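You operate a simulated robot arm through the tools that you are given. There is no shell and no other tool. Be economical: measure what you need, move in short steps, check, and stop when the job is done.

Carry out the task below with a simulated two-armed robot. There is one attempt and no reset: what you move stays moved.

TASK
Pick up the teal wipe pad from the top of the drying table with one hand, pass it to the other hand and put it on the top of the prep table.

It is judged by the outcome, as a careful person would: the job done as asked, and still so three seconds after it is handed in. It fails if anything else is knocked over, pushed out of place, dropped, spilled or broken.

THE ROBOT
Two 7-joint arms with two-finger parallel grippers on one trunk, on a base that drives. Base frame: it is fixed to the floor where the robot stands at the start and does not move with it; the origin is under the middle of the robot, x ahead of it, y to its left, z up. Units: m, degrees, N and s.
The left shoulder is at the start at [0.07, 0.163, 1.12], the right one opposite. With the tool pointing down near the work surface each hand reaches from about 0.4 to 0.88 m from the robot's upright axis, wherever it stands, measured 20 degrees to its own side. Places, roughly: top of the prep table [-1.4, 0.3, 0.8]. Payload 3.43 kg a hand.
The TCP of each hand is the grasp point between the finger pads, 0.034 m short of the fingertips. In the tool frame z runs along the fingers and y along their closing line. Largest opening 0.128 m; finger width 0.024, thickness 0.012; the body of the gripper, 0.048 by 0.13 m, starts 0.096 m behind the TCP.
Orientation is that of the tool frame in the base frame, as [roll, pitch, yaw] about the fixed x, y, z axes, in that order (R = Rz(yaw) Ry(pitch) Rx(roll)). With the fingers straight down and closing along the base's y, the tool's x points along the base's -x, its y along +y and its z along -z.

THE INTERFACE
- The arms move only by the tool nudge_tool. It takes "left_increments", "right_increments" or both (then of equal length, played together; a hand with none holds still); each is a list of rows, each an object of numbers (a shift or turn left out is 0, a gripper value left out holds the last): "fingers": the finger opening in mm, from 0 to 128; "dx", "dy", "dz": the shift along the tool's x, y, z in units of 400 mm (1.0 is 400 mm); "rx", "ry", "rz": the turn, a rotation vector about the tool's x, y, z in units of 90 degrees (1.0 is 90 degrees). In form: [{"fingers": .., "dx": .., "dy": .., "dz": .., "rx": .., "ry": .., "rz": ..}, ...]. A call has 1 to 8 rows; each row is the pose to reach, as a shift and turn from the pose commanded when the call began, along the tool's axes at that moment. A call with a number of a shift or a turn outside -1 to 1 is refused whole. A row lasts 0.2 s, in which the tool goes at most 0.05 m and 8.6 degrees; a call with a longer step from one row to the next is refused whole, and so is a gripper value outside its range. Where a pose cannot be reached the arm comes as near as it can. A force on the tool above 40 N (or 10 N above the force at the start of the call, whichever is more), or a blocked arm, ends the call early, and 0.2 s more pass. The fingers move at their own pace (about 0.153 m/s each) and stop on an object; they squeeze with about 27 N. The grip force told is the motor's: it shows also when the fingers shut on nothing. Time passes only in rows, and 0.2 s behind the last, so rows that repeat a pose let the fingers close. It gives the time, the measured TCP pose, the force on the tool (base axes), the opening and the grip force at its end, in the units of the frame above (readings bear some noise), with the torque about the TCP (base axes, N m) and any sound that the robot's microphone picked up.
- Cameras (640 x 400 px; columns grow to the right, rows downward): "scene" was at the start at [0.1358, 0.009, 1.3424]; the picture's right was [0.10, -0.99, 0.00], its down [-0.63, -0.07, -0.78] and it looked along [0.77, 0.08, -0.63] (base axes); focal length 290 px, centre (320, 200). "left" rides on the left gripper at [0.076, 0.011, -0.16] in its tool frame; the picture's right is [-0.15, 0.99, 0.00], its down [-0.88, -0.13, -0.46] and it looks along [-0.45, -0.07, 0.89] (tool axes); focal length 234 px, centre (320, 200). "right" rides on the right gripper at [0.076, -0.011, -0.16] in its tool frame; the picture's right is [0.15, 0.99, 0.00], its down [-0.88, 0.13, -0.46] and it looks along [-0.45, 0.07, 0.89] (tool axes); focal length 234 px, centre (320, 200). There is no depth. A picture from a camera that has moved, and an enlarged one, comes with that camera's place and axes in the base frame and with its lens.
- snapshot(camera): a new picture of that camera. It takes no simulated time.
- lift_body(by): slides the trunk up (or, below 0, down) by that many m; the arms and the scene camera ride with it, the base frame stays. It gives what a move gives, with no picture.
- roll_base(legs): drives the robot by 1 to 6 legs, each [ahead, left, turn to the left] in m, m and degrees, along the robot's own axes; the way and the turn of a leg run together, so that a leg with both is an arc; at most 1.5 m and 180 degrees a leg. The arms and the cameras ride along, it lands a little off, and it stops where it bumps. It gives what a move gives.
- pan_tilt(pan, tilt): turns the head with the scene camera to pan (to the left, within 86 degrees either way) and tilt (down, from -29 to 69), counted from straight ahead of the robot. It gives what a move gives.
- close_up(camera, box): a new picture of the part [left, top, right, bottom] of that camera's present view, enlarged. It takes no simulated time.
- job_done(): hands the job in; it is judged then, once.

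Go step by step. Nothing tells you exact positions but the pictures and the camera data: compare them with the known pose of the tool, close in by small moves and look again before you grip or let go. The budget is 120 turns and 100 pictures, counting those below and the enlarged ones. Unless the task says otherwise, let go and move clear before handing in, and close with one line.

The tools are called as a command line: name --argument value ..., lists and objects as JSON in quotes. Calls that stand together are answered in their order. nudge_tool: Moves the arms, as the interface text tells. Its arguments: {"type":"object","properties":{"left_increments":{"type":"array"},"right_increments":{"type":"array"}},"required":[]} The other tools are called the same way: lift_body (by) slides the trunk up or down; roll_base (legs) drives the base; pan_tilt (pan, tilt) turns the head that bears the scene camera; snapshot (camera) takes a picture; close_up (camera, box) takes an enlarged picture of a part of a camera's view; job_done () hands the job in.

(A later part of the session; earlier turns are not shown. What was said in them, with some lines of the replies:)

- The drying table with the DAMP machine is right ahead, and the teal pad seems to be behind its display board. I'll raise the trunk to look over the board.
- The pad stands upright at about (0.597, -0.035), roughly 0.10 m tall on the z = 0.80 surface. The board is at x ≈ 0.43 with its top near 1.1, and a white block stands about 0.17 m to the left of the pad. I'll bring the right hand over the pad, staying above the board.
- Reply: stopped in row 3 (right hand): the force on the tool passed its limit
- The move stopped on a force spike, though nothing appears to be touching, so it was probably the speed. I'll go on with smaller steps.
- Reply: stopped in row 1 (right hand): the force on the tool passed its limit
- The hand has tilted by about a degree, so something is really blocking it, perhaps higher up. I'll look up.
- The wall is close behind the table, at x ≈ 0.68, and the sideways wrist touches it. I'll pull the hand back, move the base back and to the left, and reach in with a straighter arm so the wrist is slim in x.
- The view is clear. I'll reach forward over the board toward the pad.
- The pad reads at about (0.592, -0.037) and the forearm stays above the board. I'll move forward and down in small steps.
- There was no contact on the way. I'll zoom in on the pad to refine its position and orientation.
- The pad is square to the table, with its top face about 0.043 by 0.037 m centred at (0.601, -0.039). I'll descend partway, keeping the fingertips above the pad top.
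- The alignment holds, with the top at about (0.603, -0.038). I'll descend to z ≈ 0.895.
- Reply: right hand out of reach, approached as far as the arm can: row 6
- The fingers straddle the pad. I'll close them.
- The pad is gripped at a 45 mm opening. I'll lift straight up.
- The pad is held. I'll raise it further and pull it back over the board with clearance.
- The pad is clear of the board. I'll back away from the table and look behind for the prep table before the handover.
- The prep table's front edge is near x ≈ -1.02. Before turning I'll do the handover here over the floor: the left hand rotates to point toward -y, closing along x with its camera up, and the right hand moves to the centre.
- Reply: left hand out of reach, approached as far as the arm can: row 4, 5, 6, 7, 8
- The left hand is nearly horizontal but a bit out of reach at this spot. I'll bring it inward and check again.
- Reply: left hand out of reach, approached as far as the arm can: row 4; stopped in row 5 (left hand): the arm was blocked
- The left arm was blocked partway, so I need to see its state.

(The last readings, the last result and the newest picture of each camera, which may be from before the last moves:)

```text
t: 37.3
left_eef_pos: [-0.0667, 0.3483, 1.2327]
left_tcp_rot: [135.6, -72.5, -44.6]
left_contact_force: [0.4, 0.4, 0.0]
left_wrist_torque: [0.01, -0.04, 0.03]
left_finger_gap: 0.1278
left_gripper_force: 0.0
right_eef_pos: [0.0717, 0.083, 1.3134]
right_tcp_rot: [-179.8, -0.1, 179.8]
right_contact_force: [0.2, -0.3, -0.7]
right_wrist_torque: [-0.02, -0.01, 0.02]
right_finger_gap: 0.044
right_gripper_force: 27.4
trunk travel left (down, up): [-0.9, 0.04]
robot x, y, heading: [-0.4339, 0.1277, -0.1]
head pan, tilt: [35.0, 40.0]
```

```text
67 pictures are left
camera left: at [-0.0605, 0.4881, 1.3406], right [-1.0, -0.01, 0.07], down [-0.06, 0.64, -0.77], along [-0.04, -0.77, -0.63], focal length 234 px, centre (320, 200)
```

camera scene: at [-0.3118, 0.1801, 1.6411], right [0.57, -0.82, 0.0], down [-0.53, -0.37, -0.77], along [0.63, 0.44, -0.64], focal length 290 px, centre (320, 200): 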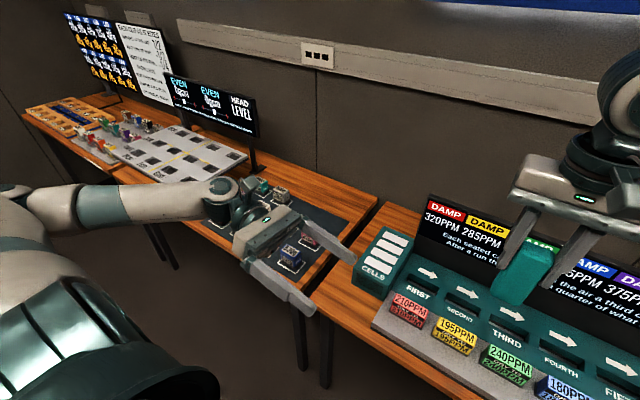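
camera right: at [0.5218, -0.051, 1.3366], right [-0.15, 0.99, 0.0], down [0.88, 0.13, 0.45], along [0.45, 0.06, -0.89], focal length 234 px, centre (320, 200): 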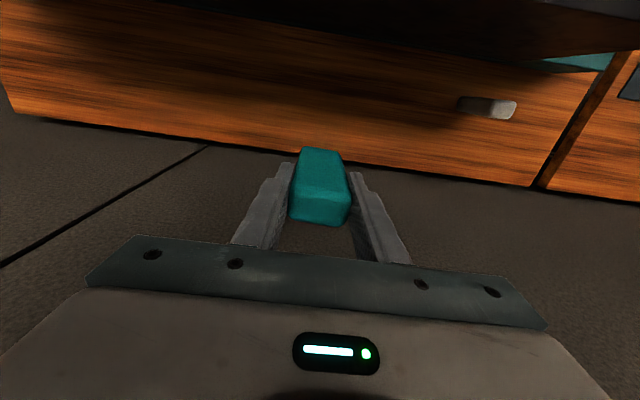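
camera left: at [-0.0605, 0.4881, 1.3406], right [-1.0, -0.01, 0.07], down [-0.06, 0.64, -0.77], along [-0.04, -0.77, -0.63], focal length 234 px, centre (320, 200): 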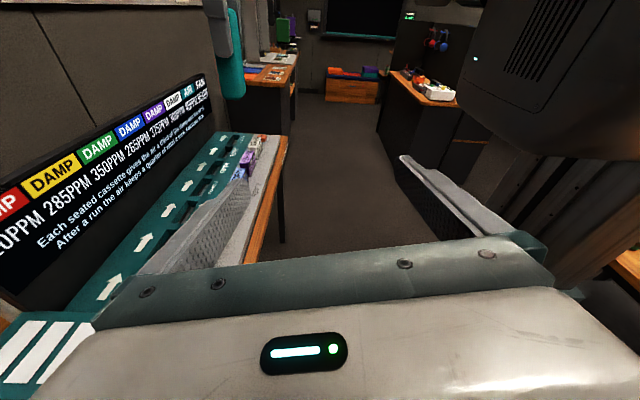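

The left hand is about 12° off in tilt and roll, and too close to the torso. I'll move it forward and finish the rotation.

nudge_tool --left_increments '[{"dx": 0.02, "dy": -0.05, "dz": 0.018}, {"dx": 0.048, "dy": -0.1, "dz": 0.036}, {"dx": 0.072, "dy": -0.15, "dz": 0.054}, {"dx": 0.096, "dy": -0.2, "dz": 0.072, "ry": 0.03, "rz": 0.03}, {"dx": 0.12, "dy": -0.25, "dz": 0.09, "ry": 0.07, "rz": 0.07}, {"dx": 0.143, "dy": -0.302, "dz": 0.109, "ry": 0.1, "rz": 0.1}, {"dx": 0.143, "dy": -0.302, "dz": 0.109, "ry": 0.138, "rz": 0.138}]'

pan_tilt --pan 15 --tilt 40

snapshot --camera "scene"

snapshot --camera "left"

```text
t: 38.9
left_eef_pos: [0.0628, 0.2992, 1.2532]
left_tcp_rot: [-82.3, -89.7, 173.2]
left_contact_force: [-0.1, -0.3, -0.1]
left_wrist_torque: [-0.01, 0.0, 0.02]
left_finger_gap: 0.1282
left_gripper_force: 0.0
right_eef_pos: [0.0708, 0.0825, 1.3121]
right_tcp_rot: [-179.8, -0.1, 179.9]
right_contact_force: [-0.9, -0.2, 0.8]
right_wrist_torque: [0.02, -0.01, -0.02]
right_finger_gap: 0.0437
right_gripper_force: 26.7
trunk travel left (down, up): [-0.9, 0.04]
robot x, y, heading: [-0.4332, 0.1338, -0.2]
head pan, tilt: [35.0, 40.0]
```

```text
t: 39.7
left_eef_pos: [0.0633, 0.298, 1.2515]
left_tcp_rot: [-97.6, -89.7, -171.5]
left_contact_force: [0.3, -0.9, 0.6]
left_wrist_torque: [0.01, -0.03, 0.01]
left_finger_gap: 0.1278
left_gripper_force: 0.2
right_eef_pos: [0.0715, 0.0818, 1.3127]
right_tcp_rot: [-179.9, 0.0, 179.9]
right_contact_force: [-0.1, 0.5, 0.5]
right_wrist_torque: [0.01, -0.01, 0.0]
right_finger_gap: 0.0438
right_gripper_force: 27.1
trunk travel left (down, up): [-0.9, 0.04]
robot x, y, heading: [-0.4313, 0.1307, -0.3]
head pan, tilt: [15.0, 40.0]
```

```text
66 pictures are left
camera scene: at [-0.2988, 0.1531, 1.641], right [0.26, -0.97, 0.0], down [-0.62, -0.16, -0.77], along [0.74, 0.2, -0.64], focal length 290 px, centre (320, 200)
```

scene: 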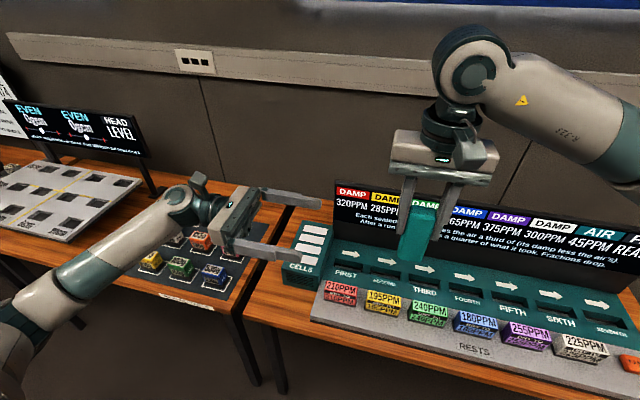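

```text
65 pictures are left
camera left: at [0.0495, 0.4574, 1.3279], right [-0.99, -0.02, -0.15], down [0.13, 0.46, -0.88], along [0.08, -0.89, -0.45], focal length 234 px, centre (320, 200)
```

left: 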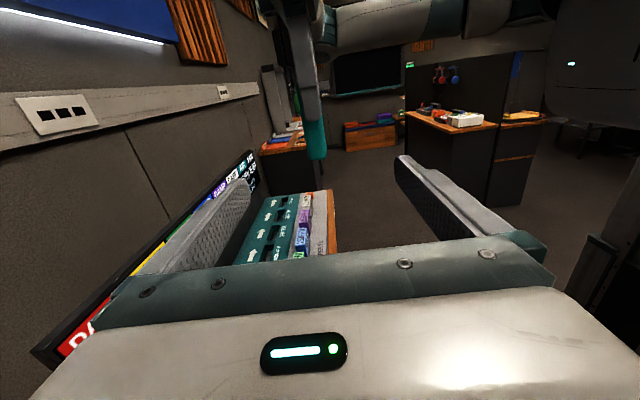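

The left hand now points at the pad's lower half with the right orientation. I'll move in below the right fingertips, first partway.

nudge_tool --left_increments '[{"dx": -0.01, "dy": -0.015, "dz": 0.04}, {"dx": -0.019, "dy": -0.0325, "dz": 0.1}, {"dx": -0.019, "dy": -0.0325, "dz": 0.16}, {"dx": -0.019, "dy": -0.0325, "dz": 0.21}, {"dx": -0.019, "dy": -0.0325, "dz": 0.25}]'

snapshot --camera "left"

snapshot --camera "scene"

```text
t: 40.9
left_eef_pos: [0.0791, 0.1979, 1.244]
left_tcp_rot: [-101.0, -89.8, -168.0]
left_contact_force: [0.8, -0.6, 0.9]
left_wrist_torque: [-0.04, 0.0, -0.01]
left_finger_gap: 0.1279
left_gripper_force: 0.2
right_eef_pos: [0.0713, 0.0828, 1.312]
right_tcp_rot: [-179.9, -0.1, 179.9]
right_contact_force: [0.4, -0.3, -0.8]
right_wrist_torque: [0.03, -0.03, 0.01]
right_finger_gap: 0.0436
right_gripper_force: 27.1
trunk travel left (down, up): [-0.9, 0.04]
robot x, y, heading: [-0.4301, 0.1305, -0.5]
head pan, tilt: [15.0, 40.0]
```

```text
64 pictures are left
camera left: at [0.0648, 0.3569, 1.3196], right [-0.99, -0.02, -0.15], down [0.13, 0.46, -0.88], along [0.08, -0.89, -0.45], focal length 234 px, centre (320, 200)
```

left: 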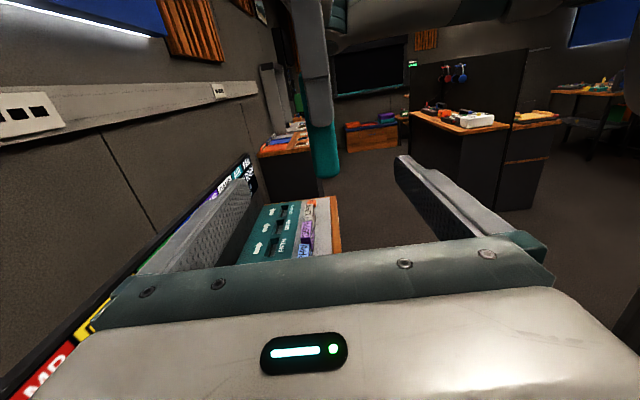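

```text
63 pictures are left
camera scene: at [-0.2982, 0.1522, 1.641], right [0.26, -0.97, 0.0], down [-0.62, -0.16, -0.77], along [0.74, 0.2, -0.64], focal length 290 px, centre (320, 200)
```

scene: 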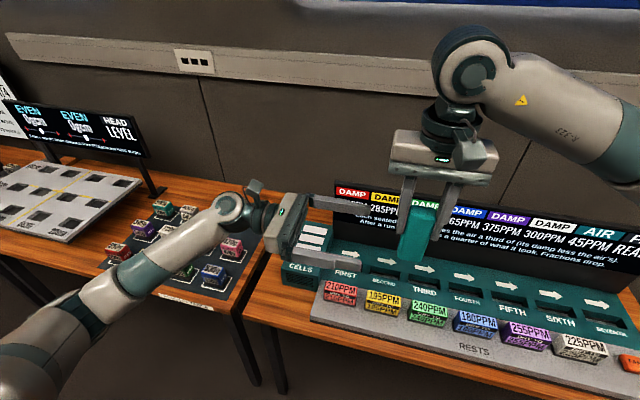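

The geometry checks out: pad bottom at about 1.22, right fingertips at about 1.28 and the left TCP at 1.244. I'll go the rest of the way in.

nudge_tool --left_increments '[{"dz": 0.05}, {"dz": 0.1}, {"dz": 0.15}, {"dz": 0.2}, {"dz": 0.2475}]'

snapshot --camera "left"

snapshot --camera "scene"

```text
t: 42.1
left_eef_pos: [0.0808, 0.0976, 1.2434]
left_tcp_rot: [-111.0, -89.8, -158.1]
left_contact_force: [-0.1, -0.3, -0.6]
left_wrist_torque: [-0.02, -0.01, 0.0]
left_finger_gap: 0.1279
left_gripper_force: 0.1
right_eef_pos: [0.0718, 0.0816, 1.3108]
right_tcp_rot: [-179.8, -0.1, 179.9]
right_contact_force: [1.0, -0.1, 0.1]
right_wrist_torque: [-0.02, 0.02, -0.01]
right_finger_gap: 0.0443
right_gripper_force: 27.0
trunk travel left (down, up): [-0.9, 0.04]
robot x, y, heading: [-0.4289, 0.1318, -0.4]
head pan, tilt: [15.0, 40.0]
```

```text
62 pictures are left
camera left: at [0.0662, 0.2574, 1.3193], right [-0.99, -0.01, -0.15], down [0.13, 0.46, -0.88], along [0.08, -0.89, -0.45], focal length 234 px, centre (320, 200)
```

left: 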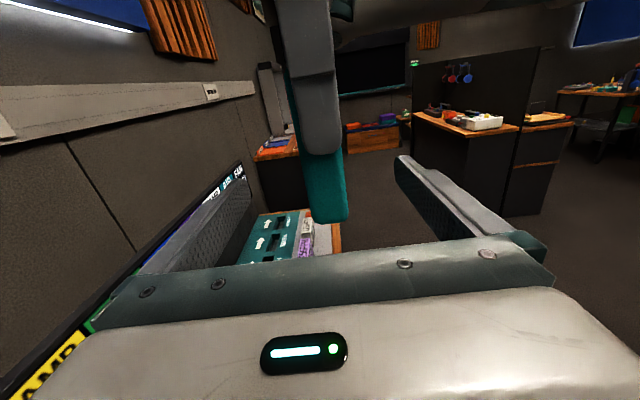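

```text
61 pictures are left
camera scene: at [-0.2982, 0.1518, 1.641], right [0.26, -0.97, 0.0], down [-0.62, -0.16, -0.77], along [0.74, 0.2, -0.64], focal length 290 px, centre (320, 200)
```

scene: 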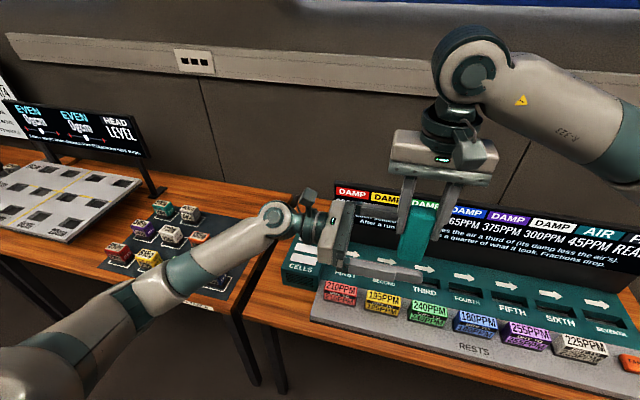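

The pad sits between the left fingers. I'll close the left hand.

nudge_tool --left_increments '[{"dy": 0.007, "fingers": 128}, {"dy": 0.007, "fingers": 15}, {"dy": 0.007, "fingers": 15}, {"dy": 0.007, "fingers": 15}, {"dy": 0.007, "fingers": 15}]'

snapshot --camera "left"

```text
t: 43.3
left_eef_pos: [0.0746, 0.0982, 1.2435]
left_tcp_rot: [-95.8, -89.8, -173.5]
left_contact_force: [-16.6, 1.7, 2.1]
left_wrist_torque: [-0.03, -0.21, -0.87]
left_finger_gap: 0.0287
left_gripper_force: 27.2
right_eef_pos: [0.0717, 0.0821, 1.3118]
right_tcp_rot: [-179.9, 0.0, 179.8]
right_contact_force: [16.4, -0.4, -1.8]
right_wrist_torque: [-0.14, -0.9, 0.58]
right_finger_gap: 0.0441
right_gripper_force: 26.3
trunk travel left (down, up): [-0.9, 0.04]
robot x, y, heading: [-0.4332, 0.1294, -0.0]
head pan, tilt: [15.0, 40.0]
```

```text
60 pictures are left
camera left: at [0.0624, 0.258, 1.3196], right [-0.99, -0.01, -0.15], down [0.13, 0.46, -0.88], along [0.08, -0.89, -0.45], focal length 234 px, centre (320, 200)
```

left: 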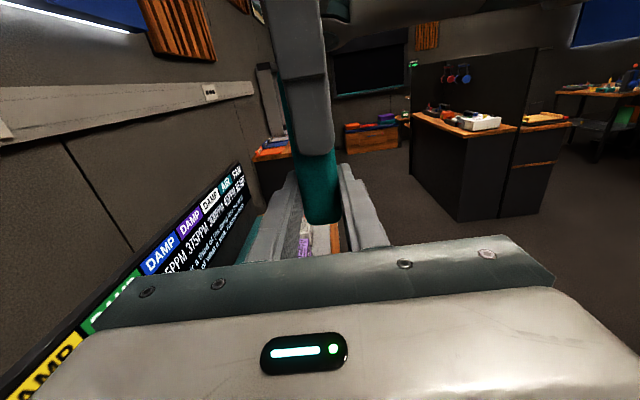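

Both hands hold the pad, which is 29 mm thick, with about 16 N of side load between them. I'll shift the left hand slightly toward -x to relieve it.

nudge_tool --left_increments '[{"dy": 0.004}, {"dy": 0.008}, {"dy": 0.008}]'

```text
t: 44.1
left_eef_pos: [0.0751, 0.0998, 1.2434]
left_tcp_rot: [-96.1, -89.8, -172.9]
left_contact_force: [-2.9, -0.3, -1.2]
left_wrist_torque: [0.02, -0.08, -0.57]
left_finger_gap: 0.0286
left_gripper_force: 26.9
right_eef_pos: [0.0702, 0.0812, 1.3126]
right_tcp_rot: [-180.0, -0.2, 180.0]
right_contact_force: [2.8, 1.5, 1.8]
right_wrist_torque: [-0.03, -0.05, 0.57]
right_finger_gap: 0.0437
right_gripper_force: 27.1
trunk travel left (down, up): [-0.9, 0.04]
robot x, y, heading: [-0.4299, 0.1317, -0.3]
head pan, tilt: [15.0, 40.0]
```

The load is relieved. I'll open the right hand and retreat straight up.

nudge_tool --right_increments '[{"fingers": 90}, {"fingers": 90}, {"fingers": 90}, {"fingers": 90, "dz": -0.05}, {"fingers": 90, "dz": -0.12}, {"fingers": 90, "dz": -0.2}, {"fingers": 90, "dz": -0.28}]'

snapshot --camera "scene"

snapshot --camera "left"

```text
t: 45.7
left_eef_pos: [0.0721, 0.0981, 1.2443]
left_tcp_rot: [-89.0, -89.7, 180.0]
left_contact_force: [-0.3, -0.5, 0.5]
left_wrist_torque: [0.01, 0.01, 0.04]
left_finger_gap: 0.0288
left_gripper_force: 27.0
right_eef_pos: [0.0711, 0.0838, 1.4245]
right_tcp_rot: [-179.9, -0.1, 179.9]
right_contact_force: [0.2, 0.1, 0.5]
right_wrist_torque: [-0.02, -0.03, -0.04]
right_finger_gap: 0.0903
right_gripper_force: 0.1
trunk travel left (down, up): [-0.9, 0.04]
robot x, y, heading: [-0.4331, 0.1329, 0.2]
head pan, tilt: [15.0, 40.0]
```

```text
59 pictures are left
camera scene: at [-0.3, 0.1532, 1.6411], right [0.26, -0.97, 0.0], down [-0.62, -0.16, -0.77], along [0.74, 0.2, -0.64], focal length 290 px, centre (320, 200)
```

scene: 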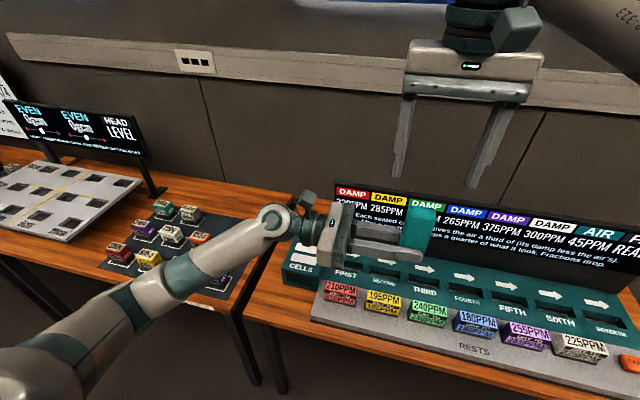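

```text
58 pictures are left
camera left: at [0.0586, 0.2586, 1.32], right [-0.99, -0.02, -0.15], down [0.13, 0.46, -0.88], along [0.08, -0.89, -0.45], focal length 234 px, centre (320, 200)
```

left: 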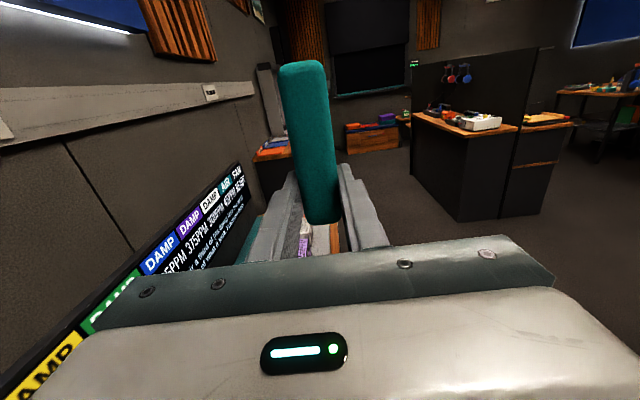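

The handover worked and the left hand holds the pad firmly. I'll move the right hand aside and rotate the left hand back to pointing down so the pad will lie flat.

nudge_tool --right_increments '[{"dy": -0.06}, {"dy": -0.14}, {"dy": -0.23}, {"dy": -0.32}, {"dy": -0.4}, {"dy": -0.48}, {"dy": -0.56}, {"dy": -0.6}]' --left_increments '[{"dz": -0.05}, {"dz": -0.1}, {"dz": -0.15, "rx": -0.04, "ry": -0.04, "rz": 0.04}, {"dz": -0.2, "rx": -0.09, "ry": -0.09, "rz": 0.09}, {"dz": -0.25, "rx": -0.14, "ry": -0.14, "rz": 0.14}, {"dz": -0.3, "rx": -0.19, "ry": -0.19, "rz": 0.19}, {"dz": -0.35, "rx": -0.24, "ry": -0.24, "rz": 0.24}, {"dz": -0.4, "rx": -0.29, "ry": -0.29, "rz": 0.29}]'

nudge_tool --left_increments '[{"rx": -0.05, "ry": -0.05, "rz": 0.05}, {"rx": -0.1, "ry": -0.1, "rz": 0.1}, {"rx": -0.15, "ry": -0.15, "rz": 0.15}, {"rx": -0.2, "ry": -0.2, "rz": 0.2}, {"rx": -0.25, "ry": -0.25, "rz": 0.25}, {"rx": -0.3, "ry": -0.3, "rz": 0.3}, {"rx": -0.35, "ry": -0.35, "rz": 0.35}, {"rx": -0.4, "ry": -0.4, "rz": 0.4}]'

snapshot --camera "scene"

```text
t: 47.5
left_eef_pos: [0.0714, 0.2599, 1.2439]
left_tcp_rot: [-148.4, -53.2, -147.7]
left_contact_force: [-0.3, -0.7, 0.3]
left_wrist_torque: [0.0, 0.0, 0.0]
left_finger_gap: 0.0283
left_gripper_force: 27.1
right_eef_pos: [0.0702, -0.1589, 1.4243]
right_tcp_rot: [-180.0, -0.1, 180.0]
right_contact_force: [0.7, 0.6, -0.8]
right_wrist_torque: [0.01, 0.0, 0.01]
right_finger_gap: 0.0901
right_gripper_force: 0.1
trunk travel left (down, up): [-0.9, 0.04]
robot x, y, heading: [-0.4346, 0.1311, -0.1]
head pan, tilt: [15.0, 40.0]
```

```text
t: 49.3
left_eef_pos: [0.0714, 0.2582, 1.2446]
left_tcp_rot: [-173.4, -7.3, -172.4]
left_contact_force: [0.2, -0.2, 1.0]
left_wrist_torque: [0.01, -0.04, 0.01]
left_finger_gap: 0.0285
left_gripper_force: 26.9
right_eef_pos: [0.0702, -0.1591, 1.4241]
right_tcp_rot: [-179.9, -0.3, 179.9]
right_contact_force: [-0.2, 0.2, 1.1]
right_wrist_torque: [-0.01, 0.04, -0.01]
right_finger_gap: 0.09
right_gripper_force: 0.1
trunk travel left (down, up): [-0.9, 0.04]
robot x, y, heading: [-0.433, 0.1318, -0.4]
head pan, tilt: [15.0, 40.0]
```

```text
57 pictures are left
camera scene: at [-0.2989, 0.1516, 1.641], right [0.26, -0.97, 0.0], down [-0.62, -0.16, -0.77], along [0.74, 0.2, -0.64], focal length 290 px, centre (320, 200)
```

scene: 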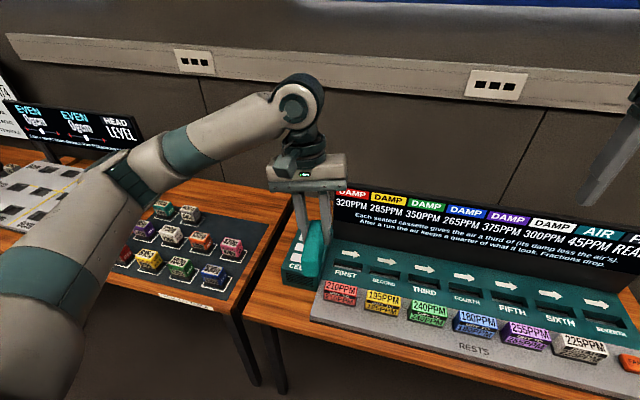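

The pad now lies horizontally in the left hand. I'll level the last few degrees, then turn to face the prep table.

nudge_tool --left_increments '[{"rx": -0.04, "ry": -0.04, "rz": 0.04}, {"rx": -0.078, "ry": -0.078, "rz": 0.078}]'

roll_base --legs '[[0, 0, 90], [0, 0, 90]]'

pan_tilt --pan 0 --tilt 40

snapshot --camera "scene"

```text
t: 49.9
left_eef_pos: [0.0701, 0.2578, 1.2447]
left_tcp_rot: [180.0, 0.0, -178.9]
left_contact_force: [0.0, -0.3, 0.1]
left_wrist_torque: [0.02, -0.02, 0.0]
left_finger_gap: 0.0285
left_gripper_force: 27.1
right_eef_pos: [0.0719, -0.1597, 1.424]
right_tcp_rot: [180.0, 0.0, 179.9]
right_contact_force: [-0.3, -0.1, -0.1]
right_wrist_torque: [0.0, -0.01, -0.01]
right_finger_gap: 0.0903
right_gripper_force: 0.1
trunk travel left (down, up): [-0.9, 0.04]
robot x, y, heading: [-0.4336, 0.1292, -0.3]
head pan, tilt: [15.0, 40.0]
```

```text
t: 58.0
left_eef_pos: [-0.9355, 0.0089, 1.2447]
left_tcp_rot: [-179.9, -0.1, 0.3]
left_contact_force: [0.0, 0.8, -0.5]
left_wrist_torque: [0.01, 0.0, -0.02]
left_finger_gap: 0.0284
left_gripper_force: 26.8
right_eef_pos: [-0.9305, 0.4258, 1.425]
right_tcp_rot: [-179.9, -0.1, -0.8]
right_contact_force: [0.0, 0.1, -0.6]
right_wrist_torque: [0.0, 0.02, -0.05]
right_finger_gap: 0.0901
right_gripper_force: 0.1
trunk travel left (down, up): [-0.9, 0.04]
robot x, y, heading: [-0.4292, 0.1324, 179.4]
head pan, tilt: [15.0, 40.0]
```

```text
t: 58.7
left_eef_pos: [-0.935, 0.0091, 1.2452]
left_tcp_rot: [-179.9, 0.1, 0.3]
left_contact_force: [-0.8, 0.0, 0.0]
left_wrist_torque: [-0.01, 0.03, 0.0]
left_finger_gap: 0.0288
left_gripper_force: 27.1
right_eef_pos: [-0.9317, 0.4247, 1.4233]
right_tcp_rot: [-179.8, -0.1, -0.8]
right_contact_force: [-0.2, 0.0, 0.2]
right_wrist_torque: [-0.01, 0.01, 0.01]
right_finger_gap: 0.09
right_gripper_force: 0.1
trunk travel left (down, up): [-0.9, 0.04]
robot x, y, heading: [-0.4311, 0.1307, 179.4]
head pan, tilt: [0.0, 40.0]
```

```text
56 pictures are left
camera scene: at [-0.5668, 0.133, 1.641], right [0.01, 1.0, 0.0], down [0.64, -0.01, -0.77], along [-0.77, 0.01, -0.64], focal length 290 px, centre (320, 200)
```

scene: 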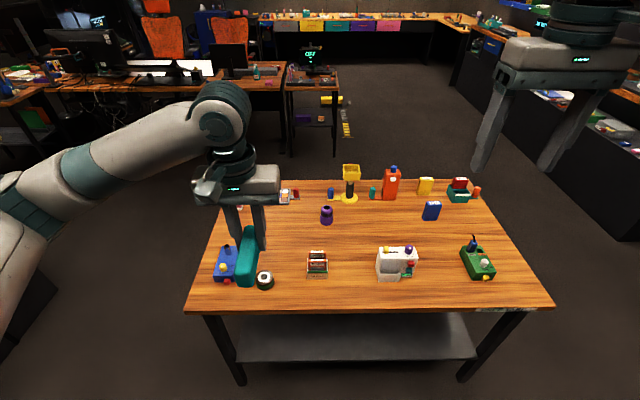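

The prep table has several items on it, with a clear spot near (-1.34, 0.28). I'll sidestep so the left hand lines up, come a little closer, and lower the trunk.

roll_base --legs '[[0, -0.28, 0], [0.13, 0, 0]]'

lift_body --by -0.15

snapshot --camera "scene"

snapshot --camera "left"

```text
t: 61.6
left_eef_pos: [-1.06, 0.2871, 1.2451]
left_tcp_rot: [-179.9, 0.1, 0.6]
left_contact_force: [-0.1, 0.2, -0.5]
left_wrist_torque: [-0.03, 0.03, 0.0]
left_finger_gap: 0.0286
left_gripper_force: 27.2
right_eef_pos: [-1.0578, 0.7026, 1.4255]
right_tcp_rot: [-179.9, 0.1, -0.5]
right_contact_force: [0.7, -1.0, -0.1]
right_wrist_torque: [0.0, 0.02, 0.01]
right_finger_gap: 0.0899
right_gripper_force: 0.1
trunk travel left (down, up): [-0.9, 0.04]
robot x, y, heading: [-0.5593, 0.4106, 179.4]
head pan, tilt: [0.0, 40.0]
```

```text
t: 63.3
left_eef_pos: [-1.0634, 0.2865, 1.0943]
left_tcp_rot: [-179.8, 0.1, 0.6]
left_contact_force: [-1.1, -0.2, -0.6]
left_wrist_torque: [-0.04, 0.06, -0.02]
left_finger_gap: 0.0287
left_gripper_force: 27.2
right_eef_pos: [-1.0593, 0.7038, 1.2738]
right_tcp_rot: [-179.9, 0.0, -0.5]
right_contact_force: [0.3, -0.2, -0.1]
right_wrist_torque: [0.0, 0.01, 0.0]
right_finger_gap: 0.0901
right_gripper_force: 0.0
trunk travel left (down, up): [-0.75, 0.19]
robot x, y, heading: [-0.5583, 0.4136, 179.3]
head pan, tilt: [0.0, 40.0]
```

```text
55 pictures are left
camera scene: at [-0.6937, 0.4118, 1.4911], right [0.01, 1.0, 0.0], down [0.64, -0.01, -0.77], along [-0.77, 0.01, -0.64], focal length 290 px, centre (320, 200)
```

scene: 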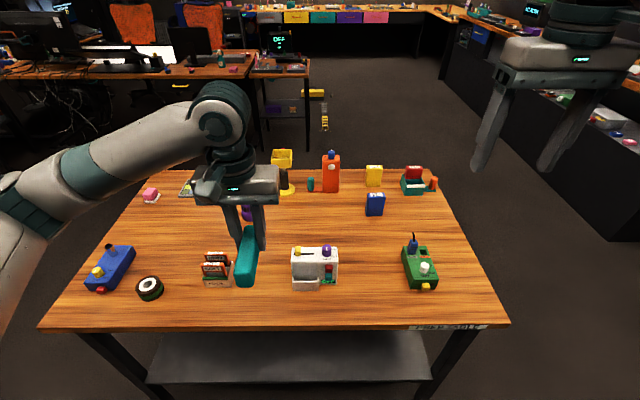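

```text
54 pictures are left
camera left: at [-0.9854, 0.2756, 1.254], right [-0.14, -0.99, 0.0], down [-0.88, 0.12, 0.46], along [-0.45, 0.06, -0.89], focal length 234 px, centre (320, 200)
```

left: 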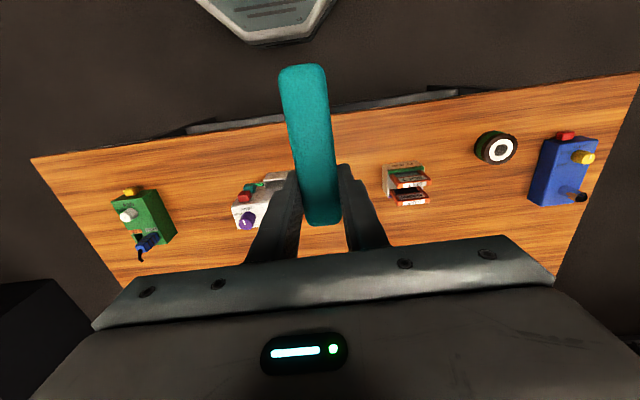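

There's a clear strip between the brown block (y ≤ 0.18) and the white unit (y ≥ 0.35), reachable without driving further. I'll move the left hand to (-1.33, 0.265) and start down.

nudge_tool --left_increments '[{"dx": -0.08, "dy": 0.01}, {"dx": -0.18, "dy": 0.02}, {"dx": -0.28, "dy": 0.03}, {"dx": -0.38, "dy": 0.04}, {"dx": -0.48, "dy": 0.05}, {"dx": -0.58, "dy": 0.054}, {"dx": -0.6675, "dy": 0.054, "dz": 0.05}, {"dx": -0.6675, "dy": 0.054, "dz": 0.15}]'

snapshot --camera "left"

snapshot --camera "scene"

```text
t: 65.1
left_eef_pos: [-1.3308, 0.2616, 1.0344]
left_tcp_rot: [-179.8, 0.1, 0.6]
left_contact_force: [0.0, 0.3, -0.6]
left_wrist_torque: [0.0, -0.01, -0.03]
left_finger_gap: 0.0287
left_gripper_force: 26.7
right_eef_pos: [-1.0603, 0.7035, 1.2741]
right_tcp_rot: [-179.9, 0.0, -0.5]
right_contact_force: [-1.0, -0.1, -0.7]
right_wrist_torque: [0.04, -0.02, 0.01]
right_finger_gap: 0.0902
right_gripper_force: 0.0
trunk travel left (down, up): [-0.75, 0.19]
robot x, y, heading: [-0.5581, 0.4082, 179.4]
head pan, tilt: [0.0, 40.0]
```

```text
53 pictures are left
camera left: at [-1.2541, 0.251, 1.1937], right [-0.14, -0.99, 0.0], down [-0.88, 0.12, 0.46], along [-0.45, 0.06, -0.89], focal length 234 px, centre (320, 200)
```

left: 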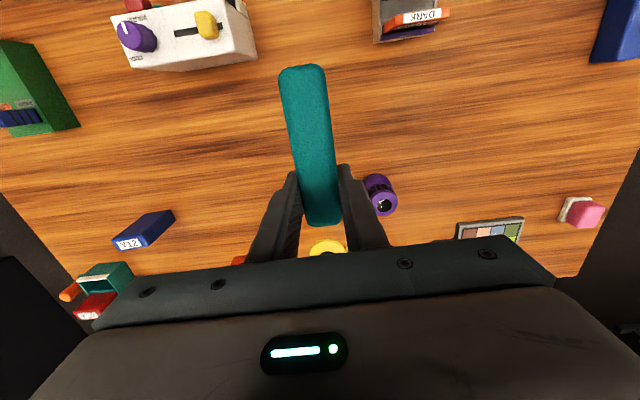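

```text
52 pictures are left
camera scene: at [-0.6948, 0.4108, 1.491], right [0.01, 1.0, 0.0], down [0.64, -0.01, -0.77], along [-0.77, 0.01, -0.64], focal length 290 px, centre (320, 200)
```

scene: 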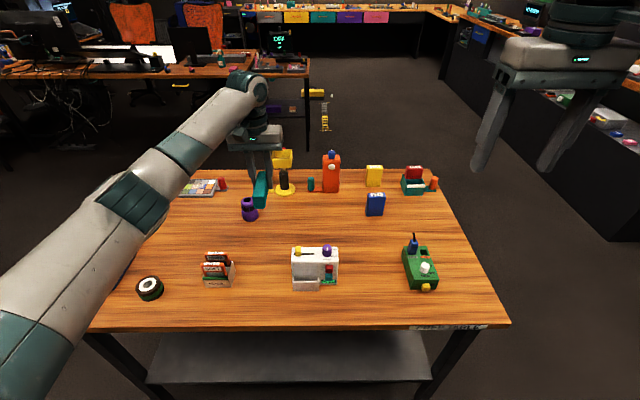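

The spot is clear on all sides. I'll descend toward the surface.

nudge_tool --left_increments '[{"dz": 0.07}, {"dz": 0.15}, {"dz": 0.23}, {"dz": 0.31}, {"dz": 0.37}, {"dz": 0.41}, {"dz": 0.4475}]'

snapshot --camera "left"

snapshot --camera "scene"

```text
t: 66.7
left_eef_pos: [-1.3298, 0.2622, 0.8552]
left_tcp_rot: [-179.9, 0.0, 0.6]
left_contact_force: [-0.2, -0.3, 0.0]
left_wrist_torque: [0.01, 0.0, 0.0]
left_finger_gap: 0.0286
left_gripper_force: 26.9
right_eef_pos: [-1.06, 0.7028, 1.2738]
right_tcp_rot: [-179.9, 0.0, -0.5]
right_contact_force: [0.7, 0.5, -0.8]
right_wrist_torque: [-0.02, 0.0, -0.04]
right_finger_gap: 0.0897
right_gripper_force: 0.1
trunk travel left (down, up): [-0.75, 0.19]
robot x, y, heading: [-0.5634, 0.413, 179.1]
head pan, tilt: [0.0, 40.0]
```

```text
51 pictures are left
camera left: at [-1.2533, 0.252, 1.0143], right [-0.14, -0.99, 0.0], down [-0.88, 0.12, 0.46], along [-0.45, 0.06, -0.89], focal length 234 px, centre (320, 200)
```

left: 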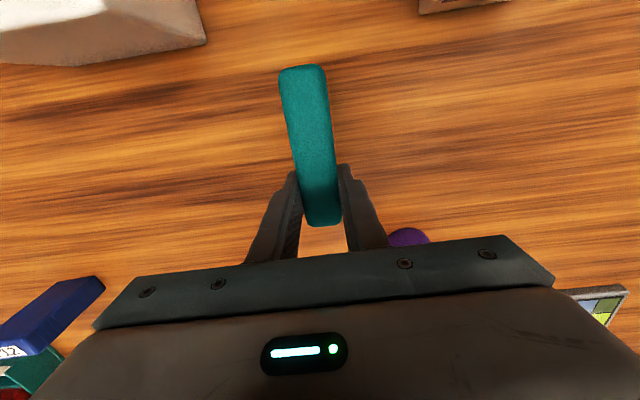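

```text
50 pictures are left
camera scene: at [-0.6945, 0.4119, 1.491], right [0.01, 1.0, 0.0], down [0.64, -0.01, -0.77], along [-0.77, 0.01, -0.64], focal length 290 px, centre (320, 200)
```

scene: 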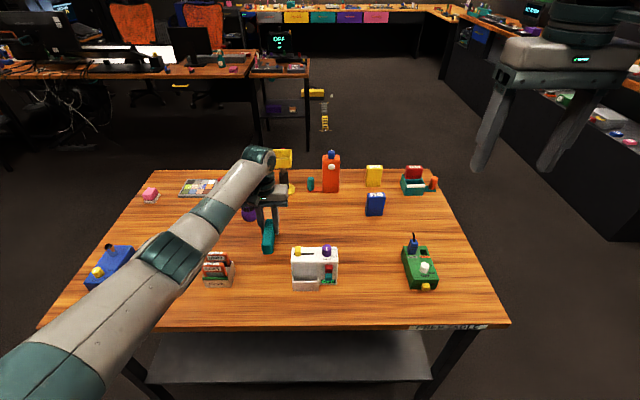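

I'll descend in small steps to find contact.

nudge_tool --left_increments '[{"dz": 0.008}, {"dz": 0.016}, {"dz": 0.024}, {"dz": 0.031}, {"dz": 0.036}]'

```text
t: 67.9
left_eef_pos: [-1.3302, 0.2631, 0.8419]
left_tcp_rot: [-179.9, 0.0, 0.7]
left_contact_force: [-0.3, 0.6, -0.5]
left_wrist_torque: [-0.03, 0.0, -0.01]
left_finger_gap: 0.0288
left_gripper_force: 26.9
right_eef_pos: [-1.0595, 0.7029, 1.2741]
right_tcp_rot: [-179.9, -0.1, -0.5]
right_contact_force: [0.0, -0.4, -0.3]
right_wrist_torque: [0.0, -0.01, 0.0]
right_finger_gap: 0.0901
right_gripper_force: 0.1
trunk travel left (down, up): [-0.75, 0.19]
robot x, y, heading: [-0.5602, 0.4104, 179.3]
head pan, tilt: [0.0, 40.0]
```

nudge_tool --left_increments '[{"dz": 0.004}, {"dz": 0.008}, {"dz": 0.012}]'

```text
t: 68.7
left_eef_pos: [-1.3287, 0.2631, 0.8369]
left_tcp_rot: [-179.8, 0.0, 0.6]
left_contact_force: [0.3, 0.1, -0.2]
left_wrist_torque: [-0.01, 0.01, 0.01]
left_finger_gap: 0.0288
left_gripper_force: 27.1
right_eef_pos: [-1.0591, 0.7038, 1.2753]
right_tcp_rot: [-179.9, -0.1, -0.6]
right_contact_force: [0.2, -0.1, 0.7]
right_wrist_torque: [-0.01, -0.03, -0.06]
right_finger_gap: 0.0899
right_gripper_force: 0.1
trunk travel left (down, up): [-0.75, 0.19]
robot x, y, heading: [-0.5582, 0.4099, 179.4]
head pan, tilt: [0.0, 40.0]
```

There's no contact yet, so I'll take millimetre steps.

nudge_tool --left_increments '[{"dz": 0.003}, {"dz": 0.006}, {"dz": 0.009}]'

close_up --camera "scene" --box '[220, 180, 320, 260]'

```text
t: 69.5
left_eef_pos: [-1.3288, 0.2611, 0.8334]
left_tcp_rot: [-179.9, 0.0, 0.6]
left_contact_force: [-0.4, -0.4, 0.0]
left_wrist_torque: [-0.01, 0.02, 0.0]
left_finger_gap: 0.0289
left_gripper_force: 27.0
right_eef_pos: [-1.0587, 0.7025, 1.2735]
right_tcp_rot: [-179.9, -0.1, -0.4]
right_contact_force: [-0.8, -0.1, -0.2]
right_wrist_torque: [0.0, 0.04, -0.02]
right_finger_gap: 0.0899
right_gripper_force: 0.0
trunk travel left (down, up): [-0.75, 0.19]
robot x, y, heading: [-0.556, 0.4104, 179.5]
head pan, tilt: [0.0, 40.0]
```

```text
5.00 times, centred on (270, 220) of scene
camera zoom: at [-0.6941, 0.4119, 1.491], right [0.01, 1.0, 0.0], down [0.64, -0.01, -0.77], along [-0.77, 0.01, -0.64], focal length 1449 px, centre (570, 100)
```

zoom: 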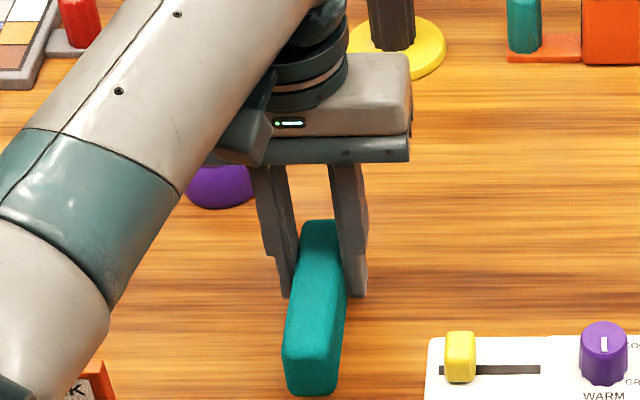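

Still free. I'll keep going in small steps and watch the force.

nudge_tool --left_increments '[{"dz": 0.004}, {"dz": 0.008}, {"dz": 0.012}]'

close_up --camera "scene" --box '[150, 180, 330, 300]'

```text
t: 70.3
left_eef_pos: [-1.3301, 0.2629, 0.8279]
left_tcp_rot: [-179.8, 0.1, 0.6]
left_contact_force: [-0.8, 0.5, 0.7]
left_wrist_torque: [0.01, -0.01, -0.03]
left_finger_gap: 0.0286
left_gripper_force: 26.6
right_eef_pos: [-1.0596, 0.7036, 1.274]
right_tcp_rot: [-179.9, -0.1, -0.5]
right_contact_force: [-0.5, -0.4, 0.1]
right_wrist_torque: [-0.01, 0.0, 0.04]
right_finger_gap: 0.09
right_gripper_force: 0.1
trunk travel left (down, up): [-0.75, 0.19]
robot x, y, heading: [-0.5551, 0.4063, 179.3]
head pan, tilt: [0.0, 40.0]
```

```text
3.33 times, centred on (240, 240) of scene
camera zoom: at [-0.6941, 0.4119, 1.491], right [0.01, 1.0, 0.0], down [0.64, -0.01, -0.77], along [-0.77, 0.01, -0.64], focal length 966 px, centre (587, 67)
```

zoom: 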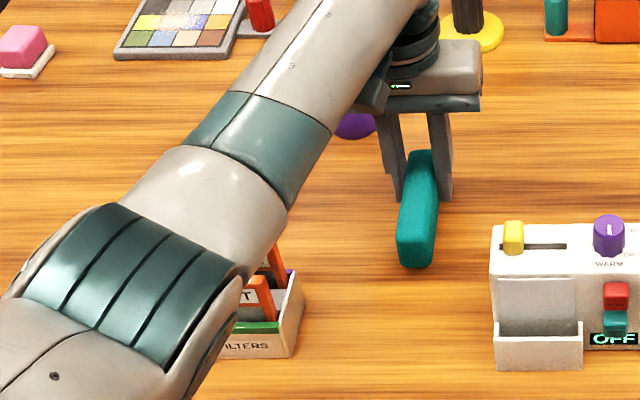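

The pad bottom is at about z ≈ 0.79, so the table top is slightly below 0.79. I'll continue.

nudge_tool --left_increments '[{"dz": 0.004}, {"dz": 0.008}, {"dz": 0.012}, {"dz": 0.016}]'

close_up --camera "left" --box '[220, 40, 420, 260]'

```text
t: 71.3
left_eef_pos: [-1.3292, 0.2617, 0.823]
left_tcp_rot: [-179.9, 0.0, 0.7]
left_contact_force: [0.7, 0.1, 0.5]
left_wrist_torque: [-0.03, 0.02, -0.05]
left_finger_gap: 0.0286
left_gripper_force: 27.4
right_eef_pos: [-1.0594, 0.703, 1.274]
right_tcp_rot: [-179.8, 0.0, -0.5]
right_contact_force: [0.3, 0.0, -0.7]
right_wrist_torque: [-0.04, 0.03, 0.01]
right_finger_gap: 0.0901
right_gripper_force: 0.1
trunk travel left (down, up): [-0.75, 0.19]
robot x, y, heading: [-0.5578, 0.4137, 179.6]
head pan, tilt: [0.0, 40.0]
```

```text
1.82 times, centred on (320, 150) of left
camera zoom: at [-1.2529, 0.2517, 0.9809], right [-0.14, -0.99, 0.0], down [-0.88, 0.12, 0.46], along [-0.45, 0.06, -0.89], focal length 426 px, centre (320, 291)
```

zoom: 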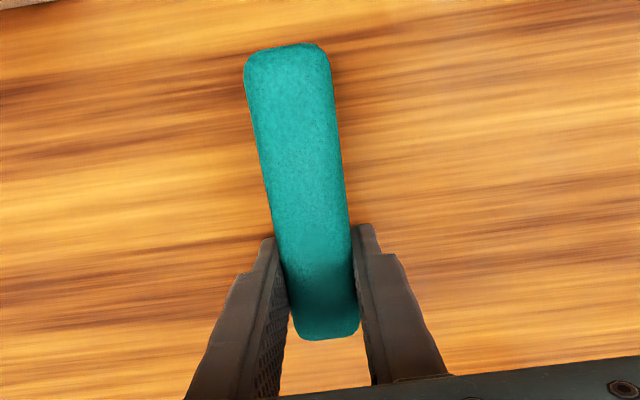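

Still no contact. I'll go on, and the force limit will guard the move.

nudge_tool --left_increments '[{"dz": 0.004}, {"dz": 0.008}, {"dz": 0.012}, {"dz": 0.016}, {"dz": 0.02}]'

```text
t: 72.5
left_eef_pos: [-1.3289, 0.2617, 0.8194]
left_tcp_rot: [-179.7, 0.5, 0.6]
left_contact_force: [-2.3, -1.6, 26.8]
left_wrist_torque: [-0.13, -0.85, -0.03]
left_finger_gap: 0.0286
left_gripper_force: 27.3
right_eef_pos: [-1.0566, 0.7032, 1.2754]
right_tcp_rot: [-179.9, 0.0, -0.5]
right_contact_force: [0.1, 0.1, 0.5]
right_wrist_torque: [0.03, 0.0, -0.04]
right_finger_gap: 0.0899
right_gripper_force: 0.1
trunk travel left (down, up): [-0.75, 0.19]
robot x, y, heading: [-0.5572, 0.4105, 179.4]
head pan, tilt: [0.0, 40.0]
```

Contact with the table: 27 N upward. I'll ease off slightly, then open gently.

nudge_tool --left_increments '[{"dz": -0.004}, {"dz": -0.009}, {"dz": -0.009}]'

```text
t: 73.3
left_eef_pos: [-1.3279, 0.2629, 0.8182]
left_tcp_rot: [-179.9, 0.2, 0.6]
left_contact_force: [-6.1, -1.1, 17.9]
left_wrist_torque: [-0.08, 0.59, 0.0]
left_finger_gap: 0.0285
left_gripper_force: 27.2
right_eef_pos: [-1.057, 0.7031, 1.2744]
right_tcp_rot: [-179.9, 0.0, -0.5]
right_contact_force: [-1.0, 0.3, 0.5]
right_wrist_torque: [0.0, 0.0, 0.0]
right_finger_gap: 0.0901
right_gripper_force: 0.1
trunk travel left (down, up): [-0.75, 0.19]
robot x, y, heading: [-0.5611, 0.4119, 179.5]
head pan, tilt: [0.0, 40.0]
```

nudge_tool --left_increments '[{"dz": -0.002}, {"dz": -0.004}, {"dz": -0.004}]'

```text
t: 74.1
left_eef_pos: [-1.3288, 0.2619, 0.8195]
left_tcp_rot: [-179.9, -0.1, 0.6]
left_contact_force: [-0.7, -0.2, 7.5]
left_wrist_torque: [-0.01, 0.24, -0.04]
left_finger_gap: 0.0284
left_gripper_force: 27.0
right_eef_pos: [-1.0587, 0.7029, 1.2752]
right_tcp_rot: [-179.9, 0.0, -0.6]
right_contact_force: [-0.4, -0.3, 0.0]
right_wrist_torque: [-0.02, 0.01, -0.02]
right_finger_gap: 0.0902
right_gripper_force: 0.0
trunk travel left (down, up): [-0.75, 0.19]
robot x, y, heading: [-0.5594, 0.4067, 179.1]
head pan, tilt: [0.0, 40.0]
```

The pad rests lightly on the table. I'll release it and rise straight up.

nudge_tool --left_increments '[{"fingers": 40}, {"fingers": 60}, {"fingers": 60}, {"dz": -0.05}, {"dz": -0.15}, {"dz": -0.26}, {"dz": -0.37}, {"dz": -0.48}]'

snapshot --camera "left"

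snapshot --camera "scene"

```text
t: 75.9
left_eef_pos: [-1.3277, 0.2607, 1.0105]
left_tcp_rot: [-179.8, 0.1, 0.6]
left_contact_force: [0.6, 0.3, 0.1]
left_wrist_torque: [0.02, 0.01, 0.0]
left_finger_gap: 0.0603
left_gripper_force: 0.1
right_eef_pos: [-1.0583, 0.701, 1.2752]
right_tcp_rot: [-179.8, 0.0, -0.5]
right_contact_force: [-0.4, 0.0, 0.5]
right_wrist_torque: [0.03, -0.03, 0.0]
right_finger_gap: 0.0902
right_gripper_force: 0.1
trunk travel left (down, up): [-0.75, 0.19]
robot x, y, heading: [-0.5603, 0.4119, 179.4]
head pan, tilt: [0.0, 40.0]
```

```text
46 pictures are left
camera left: at [-1.2513, 0.2505, 1.1703], right [-0.14, -0.99, 0.0], down [-0.88, 0.12, 0.46], along [-0.45, 0.06, -0.89], focal length 234 px, centre (320, 200)
```

left: 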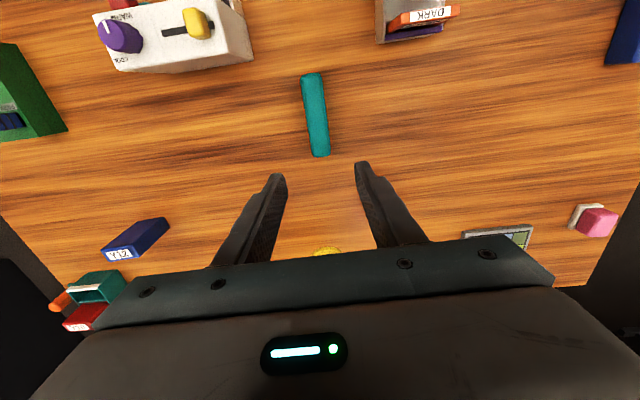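

```text
45 pictures are left
camera scene: at [-0.6931, 0.4102, 1.491], right [0.01, 1.0, 0.0], down [0.64, -0.01, -0.77], along [-0.77, 0.01, -0.64], focal length 290 px, centre (320, 200)
```

scene: 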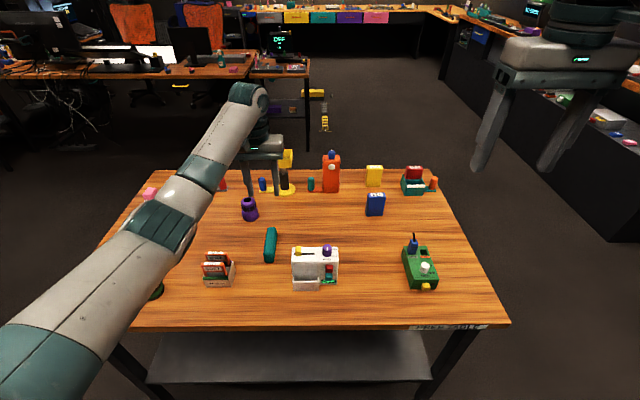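

The pad rests alone on the prep table with everything else undisturbed, and both hands are clear. Handing in.

job_done

```text
The job is handed in.
```

The teal wipe pad was picked up from the drying table with the right hand, passed to the left hand, and set down on the prep table, with nothing else moved that I could see.
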